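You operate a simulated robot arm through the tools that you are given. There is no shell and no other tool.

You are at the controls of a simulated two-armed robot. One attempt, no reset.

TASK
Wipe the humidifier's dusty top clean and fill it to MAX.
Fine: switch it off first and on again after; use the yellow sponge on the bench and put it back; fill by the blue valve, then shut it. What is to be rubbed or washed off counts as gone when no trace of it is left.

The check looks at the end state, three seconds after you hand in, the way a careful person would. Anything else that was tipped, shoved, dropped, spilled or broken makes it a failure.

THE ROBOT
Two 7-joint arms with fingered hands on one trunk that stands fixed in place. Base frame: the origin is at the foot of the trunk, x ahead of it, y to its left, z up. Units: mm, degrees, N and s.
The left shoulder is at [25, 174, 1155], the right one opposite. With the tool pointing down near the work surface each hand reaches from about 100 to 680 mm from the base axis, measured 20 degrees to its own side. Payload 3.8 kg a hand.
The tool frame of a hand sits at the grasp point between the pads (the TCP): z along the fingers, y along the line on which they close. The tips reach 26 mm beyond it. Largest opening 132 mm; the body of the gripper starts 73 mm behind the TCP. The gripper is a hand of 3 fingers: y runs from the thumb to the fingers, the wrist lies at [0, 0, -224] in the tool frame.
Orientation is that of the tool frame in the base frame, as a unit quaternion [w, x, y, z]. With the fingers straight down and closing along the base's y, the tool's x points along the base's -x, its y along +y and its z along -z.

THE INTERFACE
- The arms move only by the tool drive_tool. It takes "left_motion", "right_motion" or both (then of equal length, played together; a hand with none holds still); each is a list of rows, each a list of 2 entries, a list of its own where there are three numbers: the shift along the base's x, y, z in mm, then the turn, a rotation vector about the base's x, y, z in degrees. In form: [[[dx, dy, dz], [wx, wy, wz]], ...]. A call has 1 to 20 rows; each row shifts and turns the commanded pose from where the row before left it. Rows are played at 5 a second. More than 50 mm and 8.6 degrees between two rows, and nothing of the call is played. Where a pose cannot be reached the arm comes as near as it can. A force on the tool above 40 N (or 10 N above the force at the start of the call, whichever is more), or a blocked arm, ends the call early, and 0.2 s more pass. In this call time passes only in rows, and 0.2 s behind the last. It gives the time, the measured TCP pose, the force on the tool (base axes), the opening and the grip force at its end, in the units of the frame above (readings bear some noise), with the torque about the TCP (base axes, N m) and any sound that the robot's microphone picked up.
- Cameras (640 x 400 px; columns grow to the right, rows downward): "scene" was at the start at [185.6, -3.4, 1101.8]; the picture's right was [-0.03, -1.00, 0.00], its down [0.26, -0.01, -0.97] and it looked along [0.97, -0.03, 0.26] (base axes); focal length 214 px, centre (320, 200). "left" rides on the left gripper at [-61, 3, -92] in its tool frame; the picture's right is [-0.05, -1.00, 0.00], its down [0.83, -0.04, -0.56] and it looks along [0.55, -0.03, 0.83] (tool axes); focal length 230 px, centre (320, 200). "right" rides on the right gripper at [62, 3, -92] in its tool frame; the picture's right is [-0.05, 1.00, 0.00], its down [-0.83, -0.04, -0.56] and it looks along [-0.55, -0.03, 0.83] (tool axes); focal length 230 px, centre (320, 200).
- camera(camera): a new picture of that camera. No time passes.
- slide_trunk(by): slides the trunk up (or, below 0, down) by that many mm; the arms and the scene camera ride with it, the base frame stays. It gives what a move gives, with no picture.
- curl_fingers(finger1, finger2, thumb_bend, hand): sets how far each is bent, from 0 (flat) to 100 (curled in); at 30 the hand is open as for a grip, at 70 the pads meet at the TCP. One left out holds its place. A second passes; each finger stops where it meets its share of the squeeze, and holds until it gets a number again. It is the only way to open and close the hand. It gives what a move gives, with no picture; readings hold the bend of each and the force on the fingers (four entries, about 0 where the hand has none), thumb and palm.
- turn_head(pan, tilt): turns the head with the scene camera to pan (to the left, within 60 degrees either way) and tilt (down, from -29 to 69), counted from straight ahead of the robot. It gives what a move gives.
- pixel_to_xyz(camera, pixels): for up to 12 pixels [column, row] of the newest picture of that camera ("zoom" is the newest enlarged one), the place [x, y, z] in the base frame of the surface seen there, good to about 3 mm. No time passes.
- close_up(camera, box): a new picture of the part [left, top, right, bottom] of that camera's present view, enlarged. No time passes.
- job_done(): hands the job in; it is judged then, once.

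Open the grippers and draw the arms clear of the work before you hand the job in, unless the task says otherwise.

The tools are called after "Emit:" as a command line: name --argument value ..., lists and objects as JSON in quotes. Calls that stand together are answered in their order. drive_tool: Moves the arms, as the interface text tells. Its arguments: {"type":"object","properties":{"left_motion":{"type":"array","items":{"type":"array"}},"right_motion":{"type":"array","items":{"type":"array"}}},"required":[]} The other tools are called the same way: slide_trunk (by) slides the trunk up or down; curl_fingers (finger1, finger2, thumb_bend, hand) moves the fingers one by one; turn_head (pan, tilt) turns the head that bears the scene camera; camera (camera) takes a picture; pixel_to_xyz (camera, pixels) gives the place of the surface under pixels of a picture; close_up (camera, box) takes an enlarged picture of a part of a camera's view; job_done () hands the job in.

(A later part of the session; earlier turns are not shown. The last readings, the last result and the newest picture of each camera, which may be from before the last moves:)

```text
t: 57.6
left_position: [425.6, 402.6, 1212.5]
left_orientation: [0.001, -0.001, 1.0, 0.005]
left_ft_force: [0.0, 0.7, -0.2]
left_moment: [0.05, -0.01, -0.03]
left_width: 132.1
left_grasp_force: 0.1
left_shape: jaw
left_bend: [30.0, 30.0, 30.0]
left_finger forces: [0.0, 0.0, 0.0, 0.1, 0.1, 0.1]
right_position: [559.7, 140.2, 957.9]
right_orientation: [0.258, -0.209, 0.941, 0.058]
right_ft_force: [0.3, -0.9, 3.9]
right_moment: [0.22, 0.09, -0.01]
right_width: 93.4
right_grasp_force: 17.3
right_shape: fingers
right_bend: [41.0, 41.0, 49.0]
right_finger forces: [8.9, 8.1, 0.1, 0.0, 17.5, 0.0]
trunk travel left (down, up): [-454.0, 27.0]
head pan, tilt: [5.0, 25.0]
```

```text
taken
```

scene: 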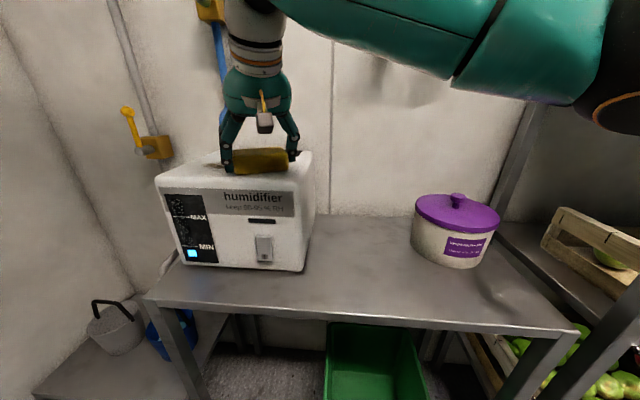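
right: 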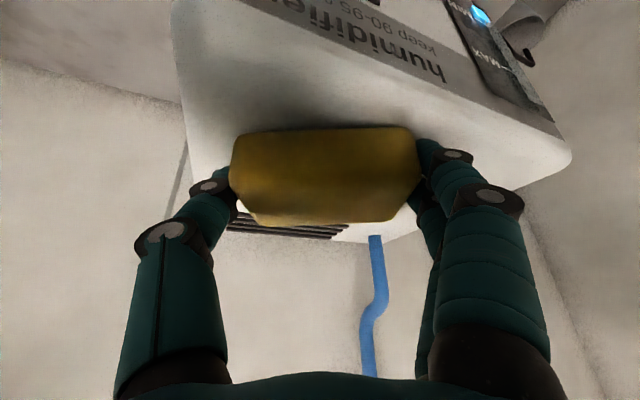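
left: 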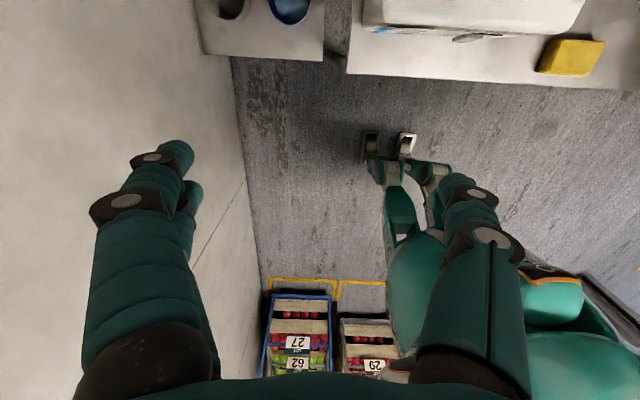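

Contact at z≈958 with 3.9 N. I press one more millimetre and stroke the sponge along +y across the near half of the dust patch.

Emit:
drive_tool --right_motion '[[[0, 0, -1], [0, 0, 0]], [[0, 14, 0], [0, 0, 0]], [[0, 14, 0], [0, 0, 0]], [[0, 14, 0], [0, 0, 0]], [[0, 14, 0], [0, 0, 0]], [[0, 14, 0], [0, 0, 0]], [[0, 14, 0], [0, 0, 0]], [[0, 14, 0], [0, 0, 0]], [[0, 14, 0], [0, 0, 0]]]'

Emit:
camera --camera "scene"

Emit:
camera --camera "right"

```text
t: 59.6
left_position: [426.1, 402.4, 1209.8]
left_orientation: [0.001, -0.002, 1.0, 0.005]
left_ft_force: [-0.3, 0.2, 0.2]
left_moment: [-0.05, -0.01, 0.01]
left_width: 132.1
left_grasp_force: 0.0
left_shape: jaw
left_bend: [30.0, 30.0, 30.0]
left_finger forces: [0.0, 0.0, 0.0, 0.0, 0.1, 0.1]
right_position: [560.5, 250.9, 957.8]
right_orientation: [0.258, -0.21, 0.941, 0.058]
right_ft_force: [-1.5, -8.0, 13.6]
right_moment: [0.2, 0.0, 0.0]
right_width: 93.7
right_grasp_force: 16.8
right_shape: fingers
right_bend: [43.0, 43.0, 49.0]
right_finger forces: [6.5, 6.4, 0.1, 0.0, 20.8, 0.1]
trunk travel left (down, up): [-454.0, 27.0]
head pan, tilt: [5.0, 25.0]
```

```text
taken
```

scene: 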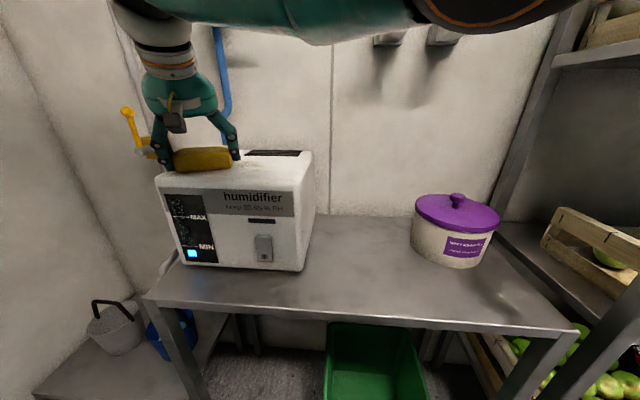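

```text
taken
```

right: 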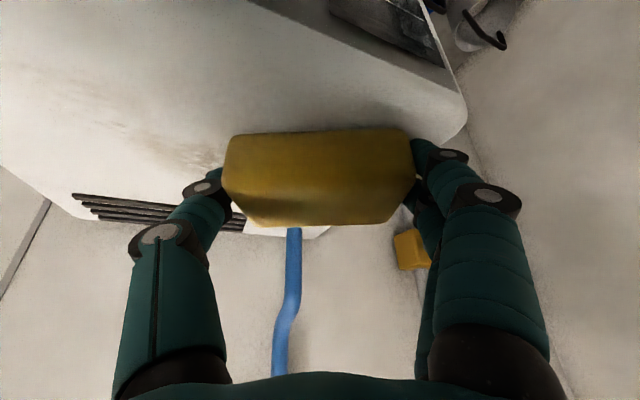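

The dust is fading under the stroke (force 13.6 N). I ease up 1 mm, shift 22 mm deeper and stroke back along −y.

Emit:
drive_tool --right_motion '[[[12, 0, 1], [0, 0, 0]], [[12, 0, 0], [0, 0, 0]], [[0, -14, 0], [0, 0, 0]], [[0, -14, 0], [0, 0, 0]], [[0, -14, 0], [0, 0, 0]], [[0, -14, 0], [0, 0, 0]], [[0, -14, 0], [0, 0, 0]], [[0, -14, 0], [0, 0, 0]], [[0, -14, 0], [0, 0, 0]], [[0, -14, 0], [0, 0, 0]], [[0, -14, 0], [0, 0, 0]]]'

Emit:
camera --camera "scene"

Emit:
camera --camera "right"

```text
t: 62.0
left_position: [426.5, 403.0, 1210.7]
left_orientation: [0.0, 0.0, 1.0, 0.003]
left_ft_force: [0.0, 0.1, 0.2]
left_moment: [0.0, -0.01, -0.02]
left_width: 132.0
left_grasp_force: 0.0
left_shape: jaw
left_bend: [30.0, 30.0, 30.0]
left_finger forces: [0.1, 0.0, 0.0, 0.0, 0.1, 0.0]
right_position: [584.1, 128.3, 958.9]
right_orientation: [0.257, -0.21, 0.942, 0.058]
right_ft_force: [1.2, 3.8, 6.2]
right_moment: [0.17, 0.02, -0.03]
right_width: 93.2
right_grasp_force: 16.8
right_shape: fingers
right_bend: [41.0, 41.0, 50.0]
right_finger forces: [9.7, 8.9, 0.0, 0.1, 14.8, 0.0]
trunk travel left (down, up): [-454.0, 27.0]
head pan, tilt: [5.0, 25.0]
```

```text
taken
```

scene: 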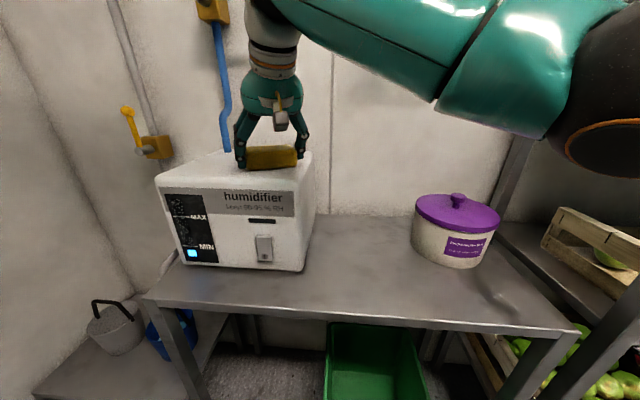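

```text
taken
```

right: 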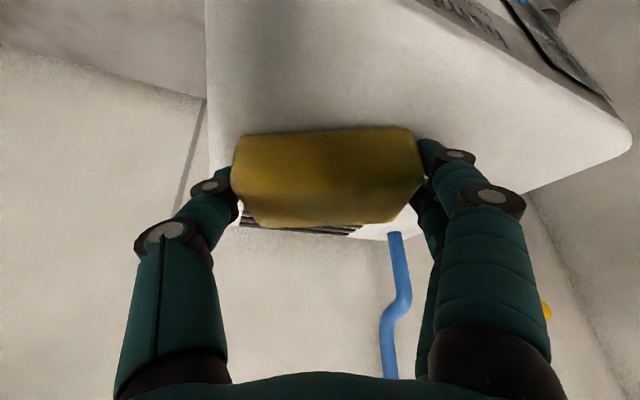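

The area behind the sponge looks clean. I do another stroke further in (x+20) along +y, then return along the front edge of the patch.

Emit:
drive_tool --right_motion '[[[10, 0, 0], [0, 0, 0]], [[10, 0, 0], [0, 0, 0]], [[0, 14, 0], [0, 0, 0]], [[0, 14, 0], [0, 0, 0]], [[0, 14, 0], [0, 0, 0]], [[0, 14, 0], [0, 0, 0]], [[0, 14, 0], [0, 0, 0]], [[0, 14, 0], [0, 0, 0]], [[0, 14, 0], [0, 0, 0]], [[0, 14, 0], [0, 0, 0]], [[0, 14, 0], [0, 0, 0]]]'

Emit:
drive_tool --right_motion '[[[-12, 0, 0], [0, 0, 0]], [[-12, 2, 0], [0, 0, 0]], [[-12, 2, 0], [0, 0, 0]], [[-12, 2, 0], [0, 0, 0]], [[-10, 0, 0], [0, 0, 0]], [[0, -14, 0], [0, 0, 0]], [[0, -14, 0], [0, 0, 0]], [[0, -14, 0], [0, 0, 0]], [[0, -14, 0], [0, 0, 0]], [[0, -14, 0], [0, 0, 0]], [[0, -14, 0], [0, 0, 0]], [[0, -14, 0], [0, 0, 0]], [[0, -14, 0], [0, 0, 0]], [[0, -14, 0], [0, 0, 0]]]'

Emit:
camera --camera "right"

Emit:
camera --camera "scene"

```text
t: 64.4
left_position: [426.9, 401.8, 1211.7]
left_orientation: [0.001, -0.001, 1.0, 0.004]
left_ft_force: [0.1, 0.5, -0.5]
left_moment: [-0.01, 0.05, -0.05]
left_width: 132.0
left_grasp_force: 0.0
left_shape: jaw
left_bend: [30.0, 30.0, 30.0]
left_finger forces: [0.0, 0.1, 0.0, 0.0, 0.0, 0.0]
right_position: [598.0, 247.2, 958.4]
right_orientation: [0.257, -0.209, 0.942, 0.058]
right_ft_force: [-0.1, -0.4, 0.9]
right_moment: [0.1, 0.03, 0.03]
right_width: 93.2
right_grasp_force: 16.3
right_shape: fingers
right_bend: [42.0, 42.0, 50.0]
right_finger forces: [8.4, 7.9, 0.0, 0.1, 16.9, 0.0]
right hand out of reach, approached as far as the arm can: row 11
trunk travel left (down, up): [-454.0, 27.0]
head pan, tilt: [5.0, 25.0]
```

```text
t: 67.4
left_position: [425.2, 401.9, 1211.1]
left_orientation: [-0.001, -0.001, 1.0, 0.005]
left_ft_force: [0.5, 0.6, 0.1]
left_moment: [-0.01, 0.01, 0.01]
left_width: 131.8
left_grasp_force: 0.0
left_shape: jaw
left_bend: [30.0, 30.0, 30.0]
left_finger forces: [0.0, 0.0, 0.0, 0.0, 0.0, 0.1]
right_position: [541.3, 128.3, 957.1]
right_orientation: [0.257, -0.209, 0.942, 0.058]
right_ft_force: [2.1, 0.7, 1.4]
right_moment: [0.12, 0.02, 0.0]
right_width: 93.3
right_grasp_force: 16.8
right_shape: fingers
right_bend: [40.0, 40.0, 50.0]
right_finger forces: [8.9, 7.9, 0.0, 0.0, 16.4, 0.1]
trunk travel left (down, up): [-454.0, 27.0]
head pan, tilt: [5.0, 25.0]
```

```text
taken
```

right: 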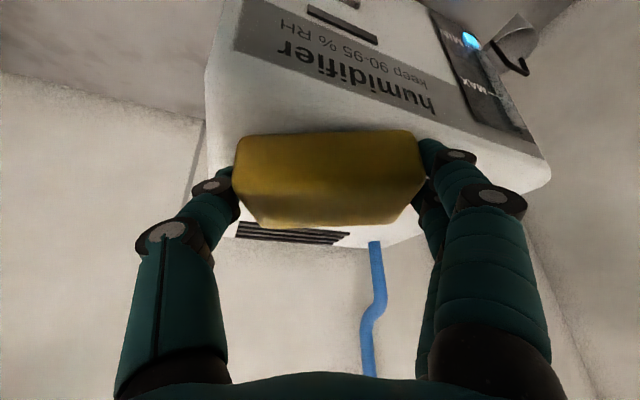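

```text
taken
```

scene: 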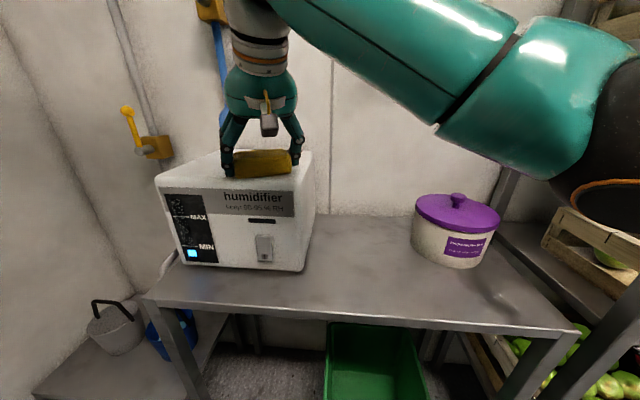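

Now I lift the sponge and back off to inspect the whole top surface from the right camera and the head.

Emit:
drive_tool --right_motion '[[[0, 0, 20], [0, 0, 0]], [[0, 0, 40], [0, 0, 0]], [[-5, -20, 35], [0, 0, 0]], [[-10, -40, 10], [0, 0, 0]]]'

Emit:
camera --camera "right"

Emit:
close_up --camera "scene" --box '[145, 135, 335, 215]'

```text
t: 68.4
left_position: [427.9, 401.3, 1211.0]
left_orientation: [0.001, -0.001, 1.0, 0.005]
left_ft_force: [-0.8, -0.5, 0.8]
left_moment: [0.0, 0.0, 0.03]
left_width: 132.0
left_grasp_force: 0.0
left_shape: jaw
left_bend: [30.0, 30.0, 30.0]
left_finger forces: [0.0, 0.1, 0.0, 0.0, 0.0, 0.0]
right_position: [524.1, 68.8, 1060.6]
right_orientation: [0.256, -0.211, 0.942, 0.058]
right_ft_force: [0.6, -0.7, -0.3]
right_moment: [-0.01, 0.0, -0.01]
right_width: 93.2
right_grasp_force: 16.6
right_shape: fingers
right_bend: [40.0, 41.0, 50.0]
right_finger forces: [8.7, 8.0, 0.0, 0.0, 16.7, 0.0]
trunk travel left (down, up): [-454.0, 27.0]
head pan, tilt: [5.0, 25.0]
```

```text
taken
```

right: 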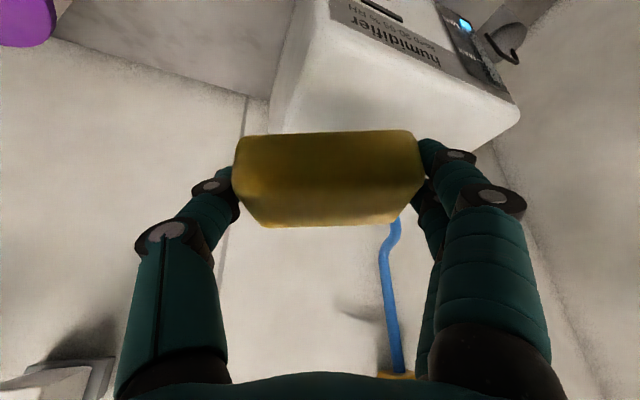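

```text
3.37 times, centred on (240, 175) of scene
```

zoom: 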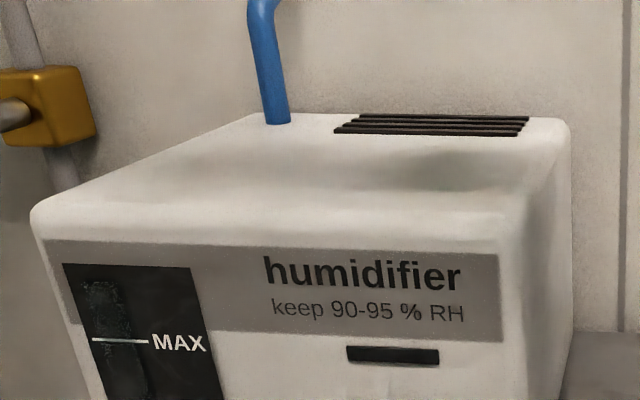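

The top looks clean apart from the hand's shadow at (430,180). I move the sponge farther away to remove the shadow and inspect more closely.

Emit:
drive_tool --right_motion '[[[0, -36, 3], [0, 0, -5]], [[0, -36, 0], [0, 0, -5]], [[3, -36, 0], [0, 0, -5]], [[5, -36, 0], [0, 0, -5]], [[5, -25, 0], [0, 0, -5]]]'

Emit:
close_up --camera "scene" --box '[155, 140, 255, 190]'

Emit:
close_up --camera "scene" --box '[225, 140, 325, 190]'

Emit:
camera --camera "right"

```text
t: 69.6
left_position: [426.2, 402.2, 1211.8]
left_orientation: [0.0, -0.001, 1.0, 0.004]
left_ft_force: [-0.7, -0.2, 0.3]
left_moment: [0.02, -0.01, 0.0]
left_width: 131.9
left_grasp_force: 0.0
left_shape: jaw
left_bend: [30.0, 30.0, 30.0]
left_finger forces: [0.1, 0.0, 0.1, 0.0, 0.0, 0.0]
right_position: [537.1, -102.2, 1066.9]
right_orientation: [0.263, 0.0, 0.965, 0.0]
right_ft_force: [0.8, -0.5, -0.4]
right_moment: [0.0, -0.01, 0.03]
right_width: 93.2
right_grasp_force: 16.5
right_shape: fingers
right_bend: [40.0, 41.0, 50.0]
right_finger forces: [8.7, 7.9, 0.1, 0.0, 16.6, 0.0]
trunk travel left (down, up): [-454.0, 27.0]
head pan, tilt: [5.0, 25.0]
```

```text
6.40 times, centred on (205, 165) of scene
```

zoom: 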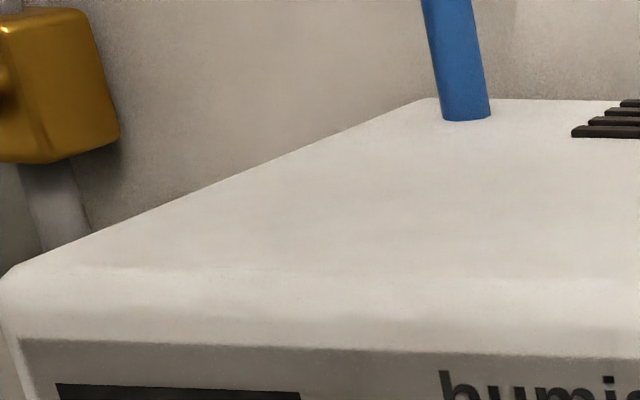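

```text
6.40 times, centred on (275, 165) of scene
```

zoom: 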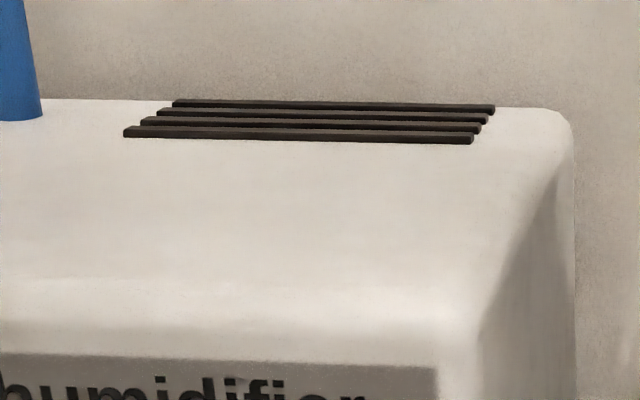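

```text
taken
```

right: 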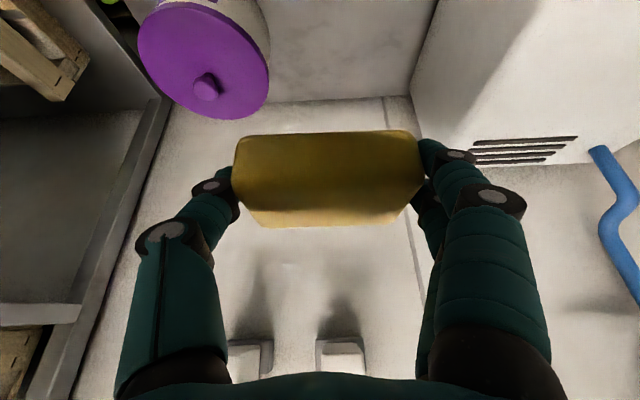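

The top looks spotless from the head camera. For a top-down check I bring the left hand (which will also work the valve) forward with its camera over the humidifier.

Emit:
drive_tool --left_motion '[[[25, -35, 0], [0, -6, 0]], [[30, -35, 0], [0, -6, 0]], [[30, -35, 0], [0, -6, 0]], [[30, -30, 0], [0, -6, 0]], [[30, -20, 0], [0, -6, 0]]]'

Emit:
camera --camera "left"

Emit:
camera --camera "scene"

```text
t: 70.8
left_position: [575.0, 242.6, 1211.1]
left_orientation: [0.259, -0.002, 0.966, 0.002]
left_ft_force: [1.5, 0.2, 0.2]
left_moment: [0.02, 0.02, 0.01]
left_width: 131.8
left_grasp_force: 0.1
left_shape: jaw
left_bend: [30.0, 30.0, 30.0]
left_finger forces: [0.0, 0.0, 0.0, 0.0, 0.1, 0.0]
right_position: [538.9, -100.7, 1067.6]
right_orientation: [0.263, -0.001, 0.965, 0.001]
right_ft_force: [-1.3, -0.1, -0.4]
right_moment: [0.01, 0.03, -0.01]
right_width: 92.9
right_grasp_force: 16.7
right_shape: fingers
right_bend: [40.0, 41.0, 50.0]
right_finger forces: [8.7, 7.9, 0.0, 0.1, 16.6, 0.1]
trunk travel left (down, up): [-454.0, 27.0]
head pan, tilt: [5.0, 25.0]
```

```text
taken
```

left: 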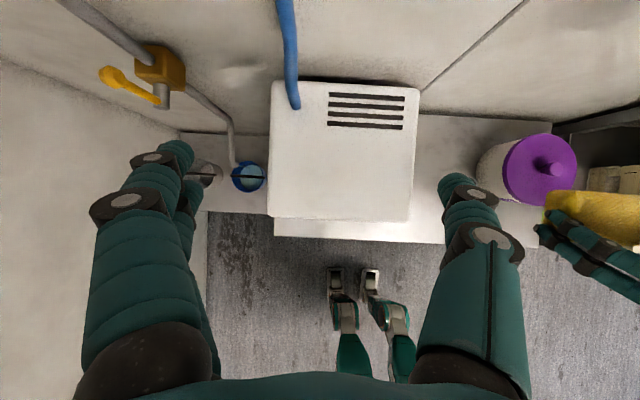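

```text
taken
```

scene: 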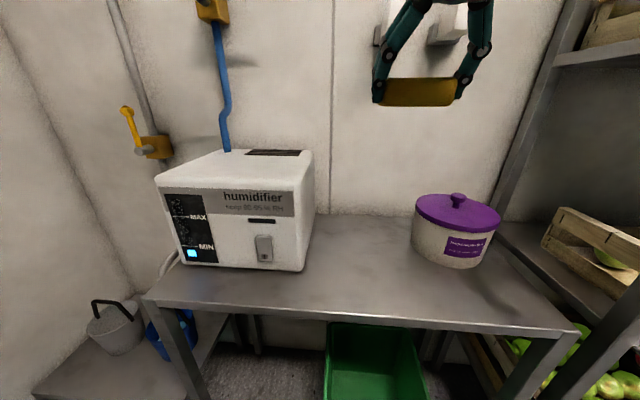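

The top-down view shows the humidifier top at (270–415, 85–220) all white; I zoom to make sure there's no trace.

Emit:
close_up --camera "left" --box '[260, 75, 430, 225]'

Emit:
close_up --camera "left" --box '[270, 130, 350, 220]'

Emit:
close_up --camera "left" --box '[340, 130, 420, 220]'

```text
2.67 times, centred on (345, 150) of left
```

zoom: 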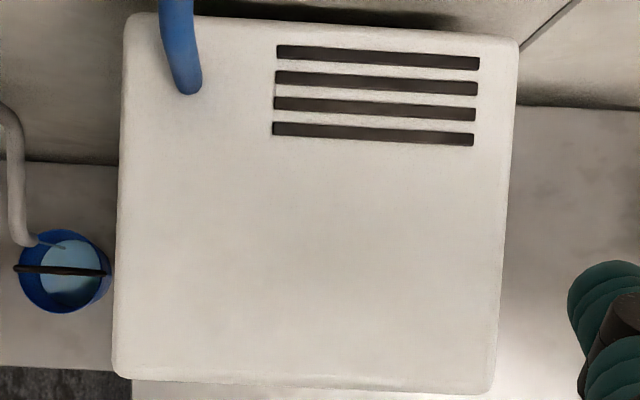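

```text
4.44 times, centred on (310, 175) of left
```

zoom: 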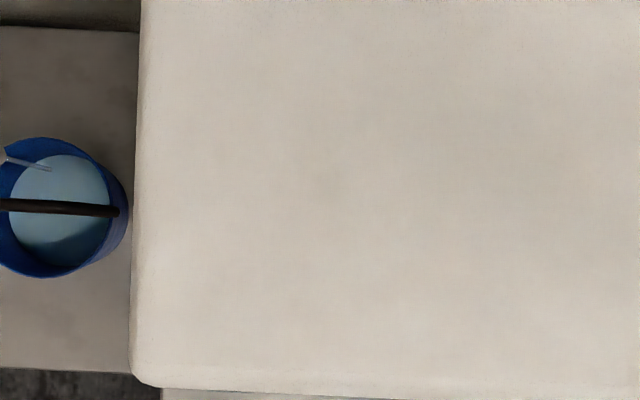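

```text
4.44 times, centred on (380, 175) of left
```

zoom: 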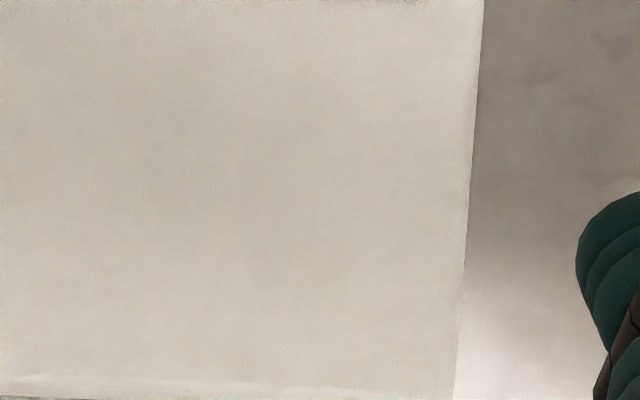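

There's a blue bucket under a grey spout at left of the humidifier, nothing to do with my job. I zoom further on the spot around (312,172) of the left view to rule out any faint residue.

Emit:
close_up --camera "left" --box '[290, 155, 340, 190]'

Emit:
close_up --camera "left" --box '[340, 130, 390, 165]'

Emit:
close_up --camera "left" --box '[195, 120, 275, 220]'

Emit:
pixel_to_xyz --camera "left" --pixels '[[312, 172], [290, 160], [345, 150], [380, 180], [275, 215], [410, 218], [300, 105]]'

```text
11.43 times, centred on (315, 172) of left
```

zoom: 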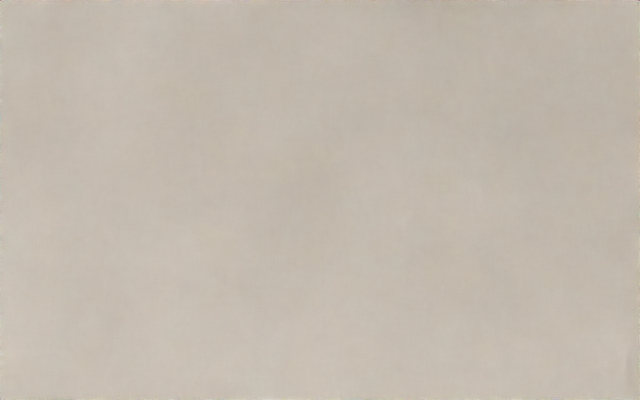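

```text
11.43 times, centred on (365, 148) of left
```

zoom: 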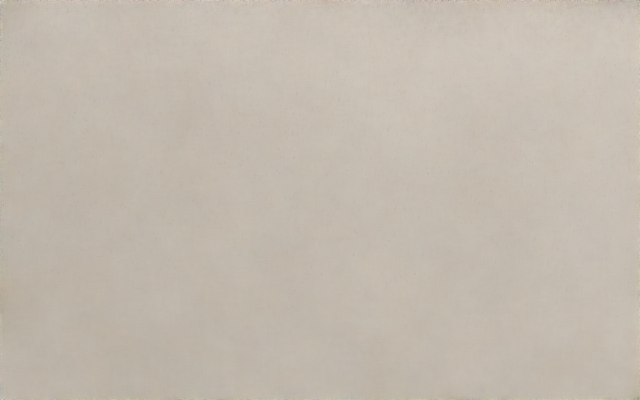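

```text
4.00 times, centred on (235, 170) of left
```

zoom: 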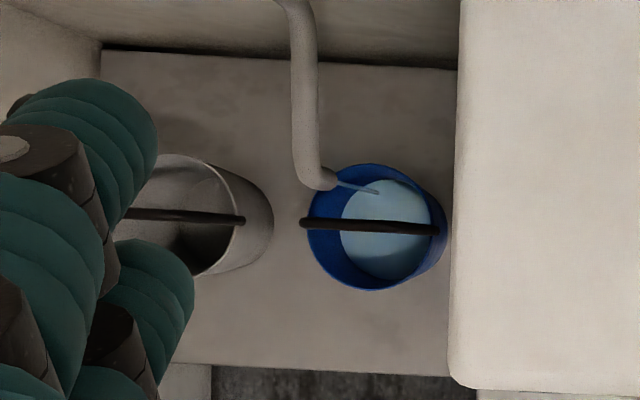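

```text
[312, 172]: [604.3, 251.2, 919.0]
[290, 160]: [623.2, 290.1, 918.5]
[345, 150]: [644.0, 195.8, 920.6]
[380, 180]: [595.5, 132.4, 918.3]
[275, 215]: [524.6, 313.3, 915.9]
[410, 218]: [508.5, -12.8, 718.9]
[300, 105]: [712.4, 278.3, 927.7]
```

The surface shows only uniform texture. A stream runs from the grey spout into the blue bucket; I measure its water level to know whether it is changing over time.

Emit:
pixel_to_xyz --camera "zoom" --pixels '[[390, 205], [390, 260], [375, 190], [330, 200], [440, 200], [380, 288], [370, 168], [310, 180]]'

Emit:
close_up --camera "left" --box '[230, 155, 270, 195]'

```text
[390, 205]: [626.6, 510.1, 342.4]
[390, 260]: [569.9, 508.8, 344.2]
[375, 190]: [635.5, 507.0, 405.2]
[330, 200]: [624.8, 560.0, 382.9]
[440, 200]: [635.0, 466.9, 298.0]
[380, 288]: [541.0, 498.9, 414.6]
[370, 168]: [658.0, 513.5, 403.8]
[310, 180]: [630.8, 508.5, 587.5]
```

```text
10.00 times, centred on (250, 175) of left
```

zoom: 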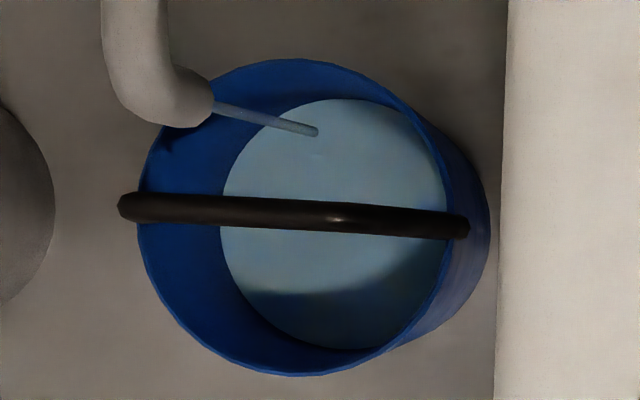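

Water in the bucket is at z≈343 with the rim near 410; I'll keep an eye on it. The top is clean, so I now take the sponge back to its original place (centre ≈ (489,−273)) with the right hand.

Emit:
drive_tool --right_motion '[[[-8, -35, -10], [0, 0, 0]], [[-8, -35, -10], [0, 0, 0]], [[-8, -35, -15], [0, 0, 0]], [[-8, -35, -20], [0, 0, 0]], [[-8, -34, -25], [0, 0, 0]], [[-6, 0, -45], [0, 0, 0]], [[-6, 0, -45], [0, 0, 0]], [[-6, 0, -45], [0, 0, 0]], [[-4, 0, -40], [0, 0, 0]]]'

Emit:
turn_head --pan -15 --tilt 35

Emit:
camera --camera "scene"

Emit:
camera --camera "right"

```text
t: 72.8
left_position: [574.7, 242.4, 1211.4]
left_orientation: [0.259, -0.001, 0.966, 0.003]
left_ft_force: [0.6, -0.2, -1.1]
left_moment: [0.02, 0.02, 0.0]
left_width: 132.0
left_grasp_force: 0.0
left_shape: jaw
left_bend: [30.0, 30.0, 30.0]
left_finger forces: [0.1, 0.0, 0.1, 0.0, 0.0, 0.1]
right_position: [474.4, -275.9, 814.2]
right_orientation: [0.263, 0.0, 0.965, 0.001]
right_ft_force: [0.4, 0.5, -0.1]
right_moment: [0.01, 0.01, 0.02]
right_width: 92.8
right_grasp_force: 16.6
right_shape: fingers
right_bend: [40.0, 41.0, 50.0]
right_finger forces: [8.6, 7.9, 0.0, 0.0, 16.4, 0.0]
trunk travel left (down, up): [-454.0, 27.0]
head pan, tilt: [5.0, 25.0]
```

```text
t: 73.7
left_position: [573.3, 242.4, 1210.4]
left_orientation: [0.259, -0.001, 0.966, 0.004]
left_ft_force: [0.4, -0.1, 0.1]
left_moment: [0.04, 0.03, 0.01]
left_width: 131.7
left_grasp_force: 0.0
left_shape: jaw
left_bend: [30.0, 30.0, 30.0]
left_finger forces: [0.1, 0.0, 0.0, 0.1, 0.0, 0.0]
right_position: [475.3, -275.7, 815.2]
right_orientation: [0.263, -0.001, 0.965, 0.001]
right_ft_force: [-0.1, -0.5, -0.9]
right_moment: [0.0, 0.03, 0.0]
right_width: 93.2
right_grasp_force: 16.1
right_shape: fingers
right_bend: [40.0, 41.0, 50.0]
right_finger forces: [8.5, 7.9, 0.1, 0.1, 16.4, 0.0]
trunk travel left (down, up): [-454.0, 27.0]
head pan, tilt: [-15.0, 35.0]
```

```text
taken
```

scene: 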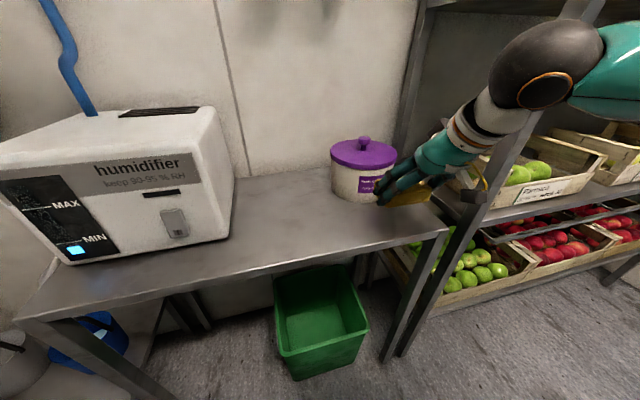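

```text
taken
```

right: 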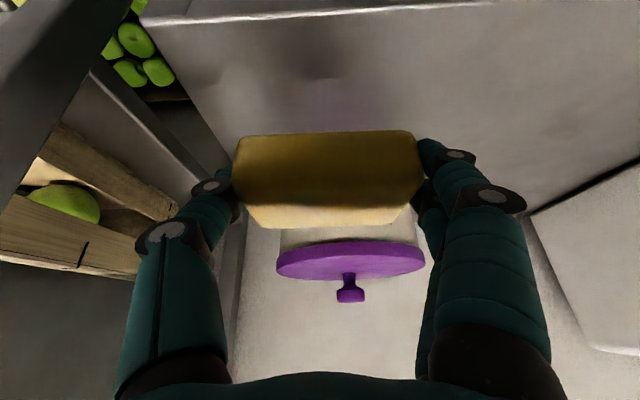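

The sponge is above its old place. I lower it to the bench in decreasing steps and watch for contact force.

Emit:
drive_tool --right_motion '[[[0, 2, -25], [0, 0, 0]], [[0, 0, -15], [0, 0, 0]], [[0, 0, -8], [0, 0, 0]], [[0, 0, -4], [0, 0, 0]], [[0, 0, -3], [0, 0, 0]]]'

```text
t: 74.9
left_position: [572.6, 243.3, 1212.2]
left_orientation: [0.259, -0.002, 0.966, 0.004]
left_ft_force: [-0.1, 0.2, 0.7]
left_moment: [-0.01, 0.01, -0.02]
left_width: 131.5
left_grasp_force: 0.1
left_shape: jaw
left_bend: [30.0, 30.0, 30.0]
left_finger forces: [0.0, 0.1, 0.0, 0.0, 0.0, 0.1]
right_position: [478.0, -272.9, 756.3]
right_orientation: [0.265, -0.001, 0.964, 0.002]
right_ft_force: [-1.9, -0.8, 6.8]
right_moment: [0.19, -0.03, 0.09]
right_width: 92.9
right_grasp_force: 16.3
right_shape: fingers
right_bend: [41.0, 41.0, 50.0]
right_finger forces: [8.2, 7.6, 0.0, 0.0, 16.8, 0.0]
trunk travel left (down, up): [-454.0, 27.0]
head pan, tilt: [-15.0, 35.0]
```

The sponge is on the bench (6.8 N). I relieve 2 mm, open the fingers and lift away.

Emit:
drive_tool --right_motion '[[[0, 0, 2], [0, 0, 0]]]'

Emit:
curl_fingers --hand "right" --finger1 34 --finger2 34 --thumb_bend 34

Emit:
drive_tool --right_motion '[[[0, 0, 15], [0, 0, 0]], [[0, 0, 35], [0, 0, 0]], [[0, 0, 40], [0, 0, 0]], [[0, 0, 40], [0, 0, 0]]]'

Emit:
camera --camera "scene"

Emit:
camera --camera "right"

```text
t: 75.3
left_position: [574.4, 242.4, 1210.8]
left_orientation: [0.258, -0.002, 0.966, 0.004]
left_ft_force: [-0.6, -0.1, 0.5]
left_moment: [0.04, -0.04, 0.03]
left_width: 131.6
left_grasp_force: 0.0
left_shape: jaw
left_bend: [30.0, 30.0, 30.0]
left_finger forces: [0.0, 0.0, 0.0, 0.0, 0.0, 0.0]
right_position: [477.7, -271.8, 757.3]
right_orientation: [0.263, -0.001, 0.965, 0.001]
right_ft_force: [-0.4, -0.8, 4.3]
right_moment: [0.17, -0.07, 0.0]
right_width: 92.9
right_grasp_force: 15.9
right_shape: fingers
right_bend: [41.0, 41.0, 50.0]
right_finger forces: [8.4, 7.8, 0.0, 0.0, 16.4, 0.0]
trunk travel left (down, up): [-454.0, 27.0]
head pan, tilt: [-15.0, 35.0]
```

```text
t: 76.3
left_position: [574.3, 242.7, 1210.9]
left_orientation: [0.259, -0.002, 0.966, 0.004]
left_ft_force: [-0.7, 0.4, 0.1]
left_moment: [-0.01, 0.01, -0.01]
left_width: 131.7
left_grasp_force: 0.1
left_shape: jaw
left_bend: [30.0, 30.0, 30.0]
left_finger forces: [0.1, 0.0, 0.0, 0.0, 0.0, 0.1]
right_position: [476.3, -272.9, 758.4]
right_orientation: [0.262, -0.001, 0.965, 0.001]
right_ft_force: [-0.4, -0.7, 0.1]
right_moment: [-0.01, 0.02, 0.0]
right_width: 120.9
right_grasp_force: 0.0
right_shape: fingers
right_bend: [34.0, 34.0, 34.0]
right_finger forces: [0.1, 0.1, 0.0, 0.0, 0.0, 0.0]
trunk travel left (down, up): [-454.0, 27.0]
head pan, tilt: [-15.0, 35.0]
```

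```text
t: 77.3
left_position: [572.8, 243.1, 1212.0]
left_orientation: [0.259, -0.002, 0.966, 0.004]
left_ft_force: [0.8, 0.1, 0.4]
left_moment: [0.0, -0.03, 0.04]
left_width: 131.9
left_grasp_force: 0.1
left_shape: jaw
left_bend: [30.0, 30.0, 30.0]
left_finger forces: [0.1, 0.1, 0.0, 0.0, 0.1, 0.0]
right_position: [478.7, -273.2, 882.6]
right_orientation: [0.263, -0.001, 0.965, 0.001]
right_ft_force: [0.4, -0.9, 0.8]
right_moment: [-0.01, 0.02, -0.01]
right_width: 120.9
right_grasp_force: 0.2
right_shape: fingers
right_bend: [34.0, 34.0, 34.0]
right_finger forces: [0.0, 0.0, 0.0, 0.1, 0.1, 0.0]
trunk travel left (down, up): [-454.0, 27.0]
head pan, tilt: [-15.0, 35.0]
```

```text
taken
```

scene: 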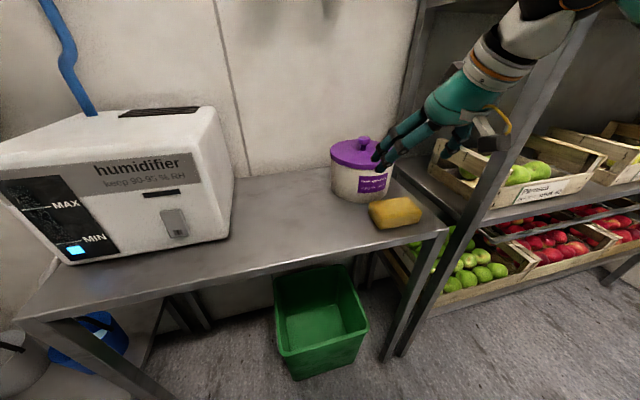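

```text
taken
```

right: 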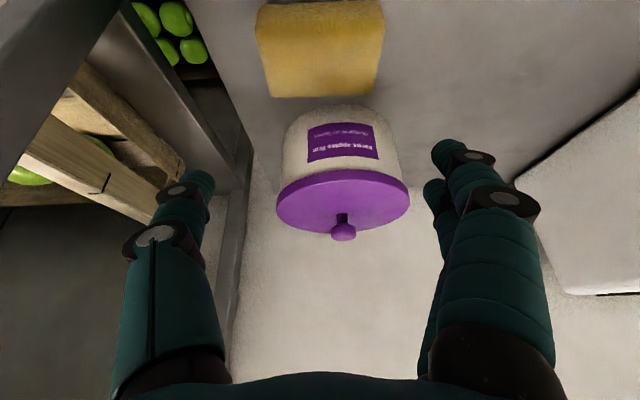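

The sponge rests on the bench in front of the container. I measure its position against the original (x 461–516, y −316…−230).

Emit:
pixel_to_xyz --camera "right" --pixels '[[262, 20], [378, 15], [374, 88], [272, 92], [320, 50], [386, 45], [252, 45]]'

Emit:
close_up --camera "scene" --box '[320, 130, 460, 240]'

```text
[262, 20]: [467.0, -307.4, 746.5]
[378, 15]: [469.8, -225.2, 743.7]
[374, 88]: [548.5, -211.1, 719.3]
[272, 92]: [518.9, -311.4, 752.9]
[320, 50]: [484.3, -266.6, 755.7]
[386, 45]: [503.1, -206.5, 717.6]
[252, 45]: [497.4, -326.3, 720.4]
```

```text
3.64 times, centred on (390, 185) of scene
```

zoom: 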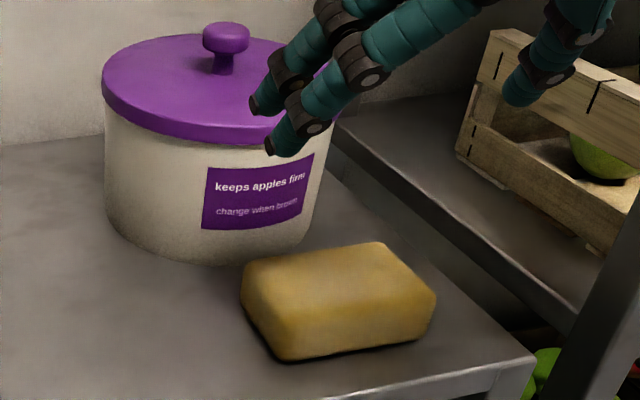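

The sponge is back within a few mm of its original place. Now the valve: I turn the head to see both the lever and gauge, and pitch the left hand to point forward in front of the lever at x≈640.

Emit:
turn_head --pan 18 --tilt 12

Emit:
drive_tool --left_motion '[[[8, -6, 1], [0, -7.5, 0]], [[8, -6, 1], [0, -7.5, 0]], [[8, -6, 1], [0, -7.5, 0]], [[8, -6, 1], [0, -7.5, 0]], [[9, -6, 1], [0, -7.5, 0]], [[9, -6, 0], [0, -7.5, 0]], [[9, -5, 0], [0, -7.5, 0]], [[9, -5, 0], [0, -7.5, 0]]]' --right_motion '[[[0, 0, 15], [0, 0, 0]], [[0, 0, 15], [0, 0, 0]], [[0, 0, 15], [0, 0, 0]], [[0, 0, 15], [0, 0, 0]], [[0, 0, 0], [0, 0, 0]], [[0, 0, 0], [0, 0, 0]], [[0, 0, 0], [0, 0, 0]], [[0, 0, 0], [0, 0, 0]]]'

Emit:
camera --camera "scene"

Emit:
camera --camera "left"

```text
t: 78.2
left_position: [574.3, 243.0, 1210.5]
left_orientation: [0.259, -0.001, 0.966, 0.003]
left_ft_force: [0.4, 0.8, 0.9]
left_moment: [-0.01, 0.02, 0.03]
left_width: 132.0
left_grasp_force: 0.0
left_shape: jaw
left_bend: [30.0, 30.0, 30.0]
left_finger forces: [0.0, 0.0, 0.1, 0.0, 0.1, 0.0]
right_position: [479.6, -272.2, 882.7]
right_orientation: [0.264, -0.001, 0.965, 0.0]
right_ft_force: [-0.5, -0.2, 0.0]
right_moment: [-0.04, 0.02, 0.01]
right_width: 121.1
right_grasp_force: 0.0
right_shape: fingers
right_bend: [34.0, 34.0, 34.0]
right_finger forces: [0.0, 0.0, 0.0, 0.0, 0.1, 0.1]
trunk travel left (down, up): [-454.0, 27.0]
head pan, tilt: [18.0, 12.0]
```

```text
t: 80.0
left_position: [631.6, 202.8, 1221.0]
left_orientation: [0.662, -0.002, 0.749, 0.001]
left_ft_force: [-0.7, -0.6, -0.3]
left_moment: [-0.01, 0.0, 0.0]
left_width: 132.0
left_grasp_force: 0.0
left_shape: jaw
left_bend: [30.0, 30.0, 30.0]
left_finger forces: [0.0, 0.0, 0.0, 0.0, 0.0, 0.0]
left hand out of reach, approached as far as the arm can: row 8
right_position: [477.0, -272.8, 946.1]
right_orientation: [0.263, -0.001, 0.965, 0.002]
right_ft_force: [-0.7, -0.8, -0.6]
right_moment: [0.04, -0.02, -0.02]
right_width: 121.0
right_grasp_force: 0.1
right_shape: fingers
right_bend: [34.0, 34.0, 34.0]
right_finger forces: [0.1, 0.0, 0.0, 0.0, 0.0, 0.0]
trunk travel left (down, up): [-454.0, 27.0]
head pan, tilt: [18.0, 12.0]
```

```text
taken
```

scene: 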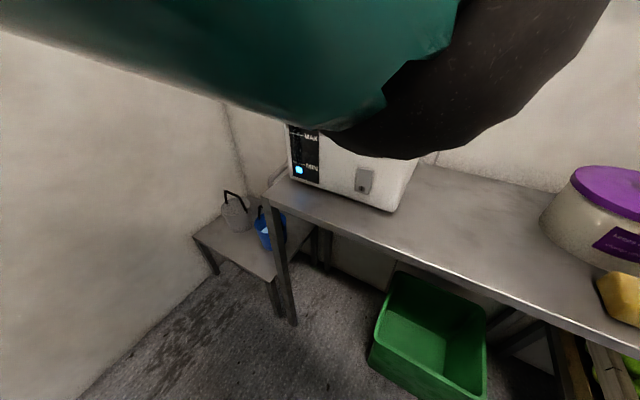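

```text
taken
```

left: 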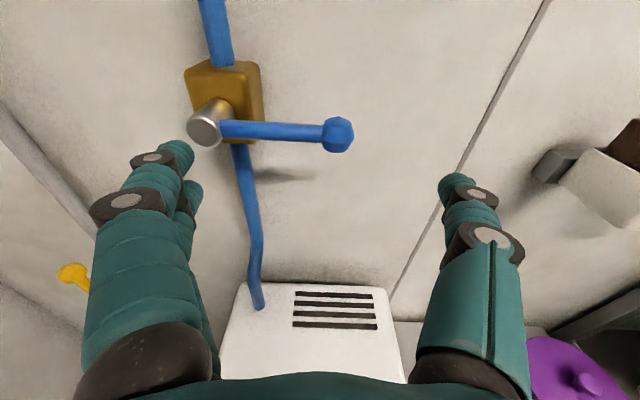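

The left hand points mostly forward, with the lever visible at (215–350,130) in its camera, but the left upper arm now fills the head's view. I check whether the scene camera's geometry is still consistent by measuring known points.

Emit:
pixel_to_xyz --camera "scene" --pixels '[[299, 170], [364, 180], [400, 205], [340, 100], [300, 60], [480, 80], [430, 130]]'

Emit:
pixel_to_xyz --camera "left" --pixels '[[338, 133], [300, 130], [260, 129], [205, 130], [230, 70], [225, 110], [240, 180], [460, 185], [175, 150]]'

```text
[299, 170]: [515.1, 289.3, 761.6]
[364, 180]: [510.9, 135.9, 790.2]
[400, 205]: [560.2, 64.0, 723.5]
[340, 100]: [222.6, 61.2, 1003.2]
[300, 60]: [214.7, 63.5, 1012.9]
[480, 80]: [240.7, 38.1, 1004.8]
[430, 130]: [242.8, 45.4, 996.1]
```

```text
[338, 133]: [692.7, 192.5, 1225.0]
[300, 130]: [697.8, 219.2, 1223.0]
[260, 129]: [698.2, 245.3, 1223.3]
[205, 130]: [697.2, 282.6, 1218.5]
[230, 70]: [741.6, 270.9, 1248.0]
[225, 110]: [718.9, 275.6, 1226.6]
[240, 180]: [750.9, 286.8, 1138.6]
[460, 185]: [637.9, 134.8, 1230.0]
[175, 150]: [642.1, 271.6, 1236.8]
```

The left elbow is at about (240,45,1000), right in front of the head, so this left-arm configuration is poor. I'll park the left arm back on the left side and use the right arm for the valve.

Emit:
drive_tool --left_motion '[[[-9, 5, 0], [0, 7.5, 0]], [[-9, 5, 0], [0, 7.5, 0]], [[-9, 6, -1], [0, 7.5, 0]], [[-8, 6, -1], [0, 7.5, 0]], [[-8, 6, -1], [0, 7.5, 0]], [[-8, 6, -1], [0, 7.5, 0]], [[-8, 6, -1], [0, 7.5, 0]], [[-30, 20, 0], [0, 6, 0]], [[-30, 30, 0], [0, 6, 0]], [[-30, 35, 0], [0, 6, 0]], [[-30, 35, 0], [0, 6, 0]], [[-25, 35, 0], [0, 6, 0]]]'

Emit:
camera --camera "scene"

```text
t: 82.7
left_position: [426.4, 399.1, 1208.5]
left_orientation: [-0.001, 0.0, 1.0, 0.004]
left_ft_force: [0.1, 1.1, 0.3]
left_moment: [-0.04, -0.04, 0.0]
left_width: 131.8
left_grasp_force: 0.1
left_shape: jaw
left_bend: [30.0, 30.0, 30.0]
left_finger forces: [0.0, 0.0, 0.0, 0.0, 0.0, 0.0]
right_position: [476.3, -273.0, 945.1]
right_orientation: [0.262, -0.001, 0.965, 0.002]
right_ft_force: [0.2, -0.3, 0.3]
right_moment: [0.0, -0.02, 0.01]
right_width: 120.8
right_grasp_force: 0.0
right_shape: fingers
right_bend: [34.0, 34.0, 34.0]
right_finger forces: [0.1, 0.1, 0.0, 0.1, 0.0, 0.0]
trunk travel left (down, up): [-454.0, 27.0]
head pan, tilt: [18.0, 12.0]
```

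```text
taken
```

scene: 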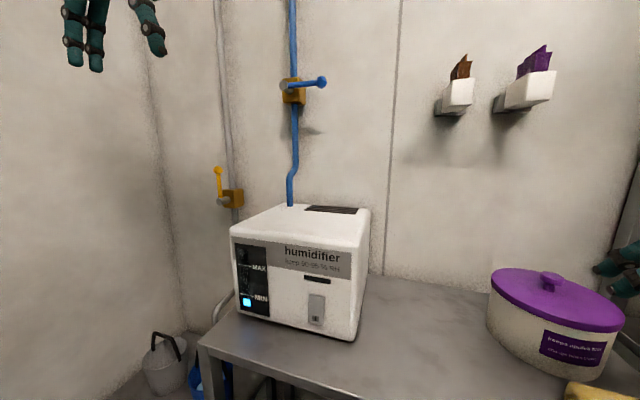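

The view is back to normal (the left arm had been pressing on the head); lever at (300,84), gauge at (250,285). Now I bring the right hand up toward the valve, pitching progressively forward.

Emit:
drive_tool --right_motion '[[[11, 30, 35], [0, -2, 0]], [[11, 30, 35], [0, -2, 0]], [[11, 31, 34], [0, -2, 0]], [[11, 31, 34], [0, -2, 0]], [[17, 30, 16], [0, -8, 0]], [[17, 30, 16], [0, -8, 0]], [[16, 31, 15], [0, -8, 0]]]'

Emit:
camera --camera "scene"

```text
t: 84.2
left_position: [426.9, 399.2, 1209.0]
left_orientation: [-0.001, -0.001, 1.0, 0.003]
left_ft_force: [-0.3, 0.9, 0.2]
left_moment: [-0.03, -0.04, 0.01]
left_width: 131.9
left_grasp_force: 0.1
left_shape: jaw
left_bend: [30.0, 30.0, 30.0]
left_finger forces: [0.1, 0.0, 0.0, 0.0, 0.1, 0.1]
right_position: [570.9, -59.0, 1131.4]
right_orientation: [0.52, -0.001, 0.854, 0.001]
right_ft_force: [0.6, 0.7, -0.9]
right_moment: [-0.03, -0.02, -0.04]
right_width: 120.9
right_grasp_force: 0.1
right_shape: fingers
right_bend: [34.0, 34.0, 34.0]
right_finger forces: [0.0, 0.0, 0.0, 0.0, 0.1, 0.1]
trunk travel left (down, up): [-454.0, 27.0]
head pan, tilt: [18.0, 12.0]
```

```text
taken
```

scene: 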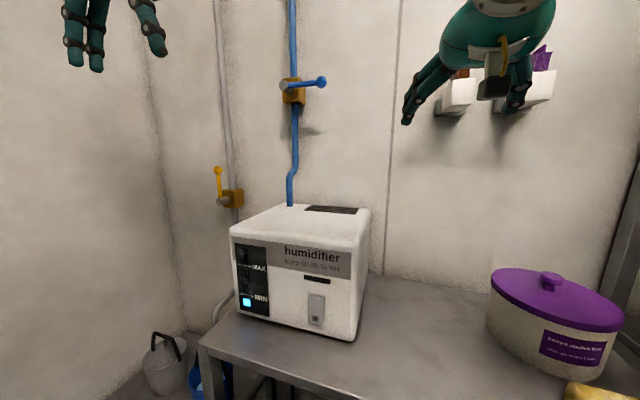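

Right hand at (571,−59,1131), 63° pitch. I continue toward the standoff in front of the lever, finishing the pitch and starting the yaw.

Emit:
drive_tool --right_motion '[[[8, 30, 22], [0, -8.5, 0]], [[8, 30, 22], [0, -8.5, 0]], [[8, 30, 22], [0, -8.5, 0]], [[8, 28, 12], [0, 0, 8]], [[8, 28, 6], [0, 0, 8]], [[8, 25, 2], [0, 0, 8]], [[8, 20, 0], [0, 0, 8]]]'

Emit:
camera --camera "scene"

Emit:
camera --camera "right"

```text
t: 85.8
left_position: [426.9, 399.0, 1210.0]
left_orientation: [0.0, 0.0, 1.0, 0.004]
left_ft_force: [0.2, -0.3, 0.1]
left_moment: [0.03, -0.01, 0.0]
left_width: 131.6
left_grasp_force: 0.1
left_shape: jaw
left_bend: [30.0, 30.0, 30.0]
left_finger forces: [0.1, 0.1, 0.0, 0.0, 0.0, 0.0]
right_position: [627.3, 131.3, 1218.3]
right_orientation: [0.667, -0.2, 0.691, 0.193]
right_ft_force: [-0.5, -1.4, -0.2]
right_moment: [-0.02, 0.03, -0.01]
right_width: 120.8
right_grasp_force: 0.1
right_shape: fingers
right_bend: [34.0, 34.0, 34.0]
right_finger forces: [0.0, 0.0, 0.0, 0.0, 0.0, 0.1]
trunk travel left (down, up): [-454.0, 27.0]
head pan, tilt: [18.0, 12.0]
```

```text
taken
```

scene: 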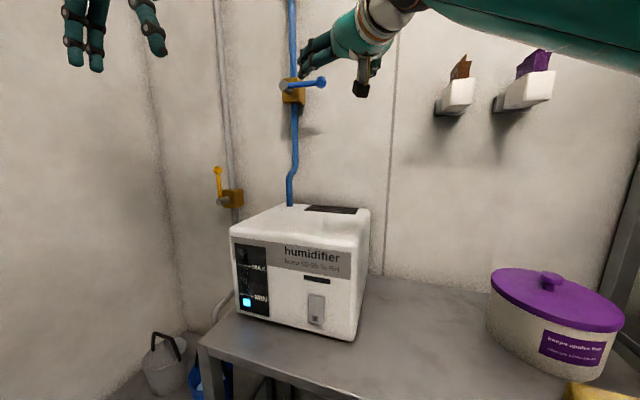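

```text
taken
```

right: 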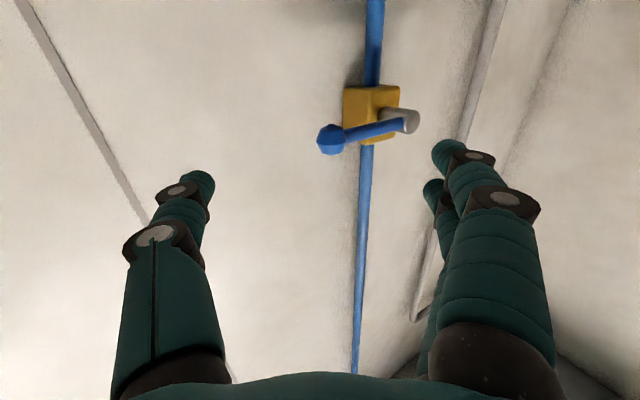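

At standoff (627,131,1218), heading 32° left. I roll the hand by 45° about its pointing axis so the thumb goes below and the two fingers above-left of the lever, and measure the lever in the right camera first.

Emit:
pixel_to_xyz --camera "right" --pixels '[[331, 140], [350, 132], [370, 128], [390, 124], [405, 120], [412, 118], [360, 95], [372, 60], [362, 200]]'

Emit:
drive_tool --right_motion '[[[0, 0, 0], [6.3, 4.0, -0.26]], [[0, 0, 0], [6.3, 4.0, -0.26]], [[0, 0, 0], [6.3, 4.0, -0.26]], [[0, 0, 0], [6.3, 4.0, -0.26]], [[0, 0, 0], [6.3, 4.0, -0.26]], [[0, 0, 0], [6.3, 4.0, -0.26]]]'

Emit:
curl_fingers --hand "right" --finger1 50 --finger2 50 --thumb_bend 50

Emit:
camera --camera "right"

Emit:
camera --camera "scene"

```text
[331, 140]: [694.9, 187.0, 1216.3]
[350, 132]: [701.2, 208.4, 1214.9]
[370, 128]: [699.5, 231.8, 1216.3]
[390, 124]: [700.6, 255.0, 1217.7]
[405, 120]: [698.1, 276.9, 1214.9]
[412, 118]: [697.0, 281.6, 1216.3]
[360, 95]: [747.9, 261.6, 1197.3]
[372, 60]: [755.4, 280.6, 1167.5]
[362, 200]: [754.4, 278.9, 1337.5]
```

```text
t: 87.2
left_position: [427.0, 397.9, 1209.0]
left_orientation: [0.001, -0.001, 1.0, 0.004]
left_ft_force: [-0.6, 0.3, -0.1]
left_moment: [-0.01, -0.01, 0.01]
left_width: 131.9
left_grasp_force: 0.1
left_shape: jaw
left_bend: [30.0, 30.0, 30.0]
left_finger forces: [0.0, 0.0, 0.0, 0.0, 0.0, 0.0]
right_position: [627.2, 131.4, 1218.1]
right_orientation: [0.542, 0.079, 0.716, 0.432]
right_ft_force: [-0.2, -0.5, -0.4]
right_moment: [-0.01, 0.03, 0.01]
right_width: 121.1
right_grasp_force: 0.0
right_shape: fingers
right_bend: [34.0, 34.0, 34.0]
right_finger forces: [0.0, 0.0, 0.1, 0.0, 0.0, 0.1]
trunk travel left (down, up): [-454.0, 27.0]
head pan, tilt: [18.0, 12.0]
```

```text
t: 88.2
left_position: [426.8, 398.6, 1208.9]
left_orientation: [0.0, -0.001, 1.0, 0.004]
left_ft_force: [-0.4, -0.4, 0.3]
left_moment: [-0.01, -0.01, -0.01]
left_width: 131.6
left_grasp_force: 0.1
left_shape: jaw
left_bend: [30.0, 30.0, 30.0]
left_finger forces: [0.0, 0.1, 0.1, 0.1, 0.1, 0.0]
right_position: [628.5, 131.7, 1218.9]
right_orientation: [0.543, 0.079, 0.716, 0.432]
right_ft_force: [-0.4, -0.7, -0.8]
right_moment: [-0.01, 0.02, -0.02]
right_width: 68.5
right_grasp_force: 0.1
right_shape: fingers
right_bend: [50.0, 50.0, 50.0]
right_finger forces: [0.1, 0.0, 0.1, 0.1, 0.1, 0.0]
trunk travel left (down, up): [-454.0, 27.0]
head pan, tilt: [18.0, 12.0]
```

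```text
taken
```

right: 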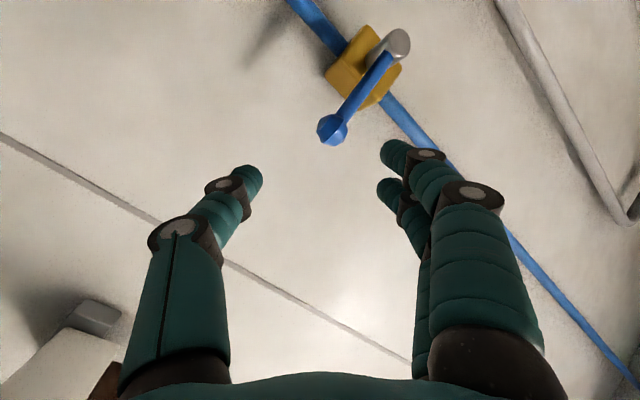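

```text
taken
```

scene: 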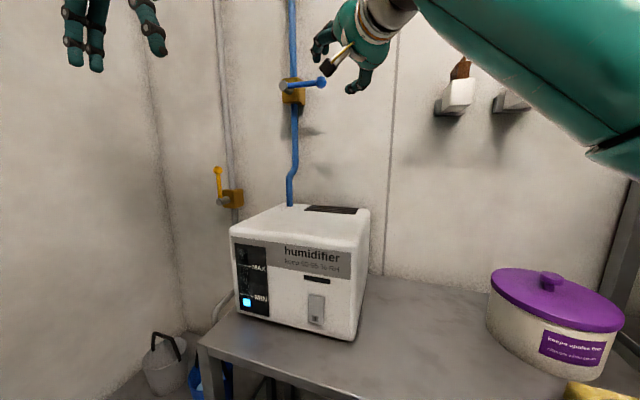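

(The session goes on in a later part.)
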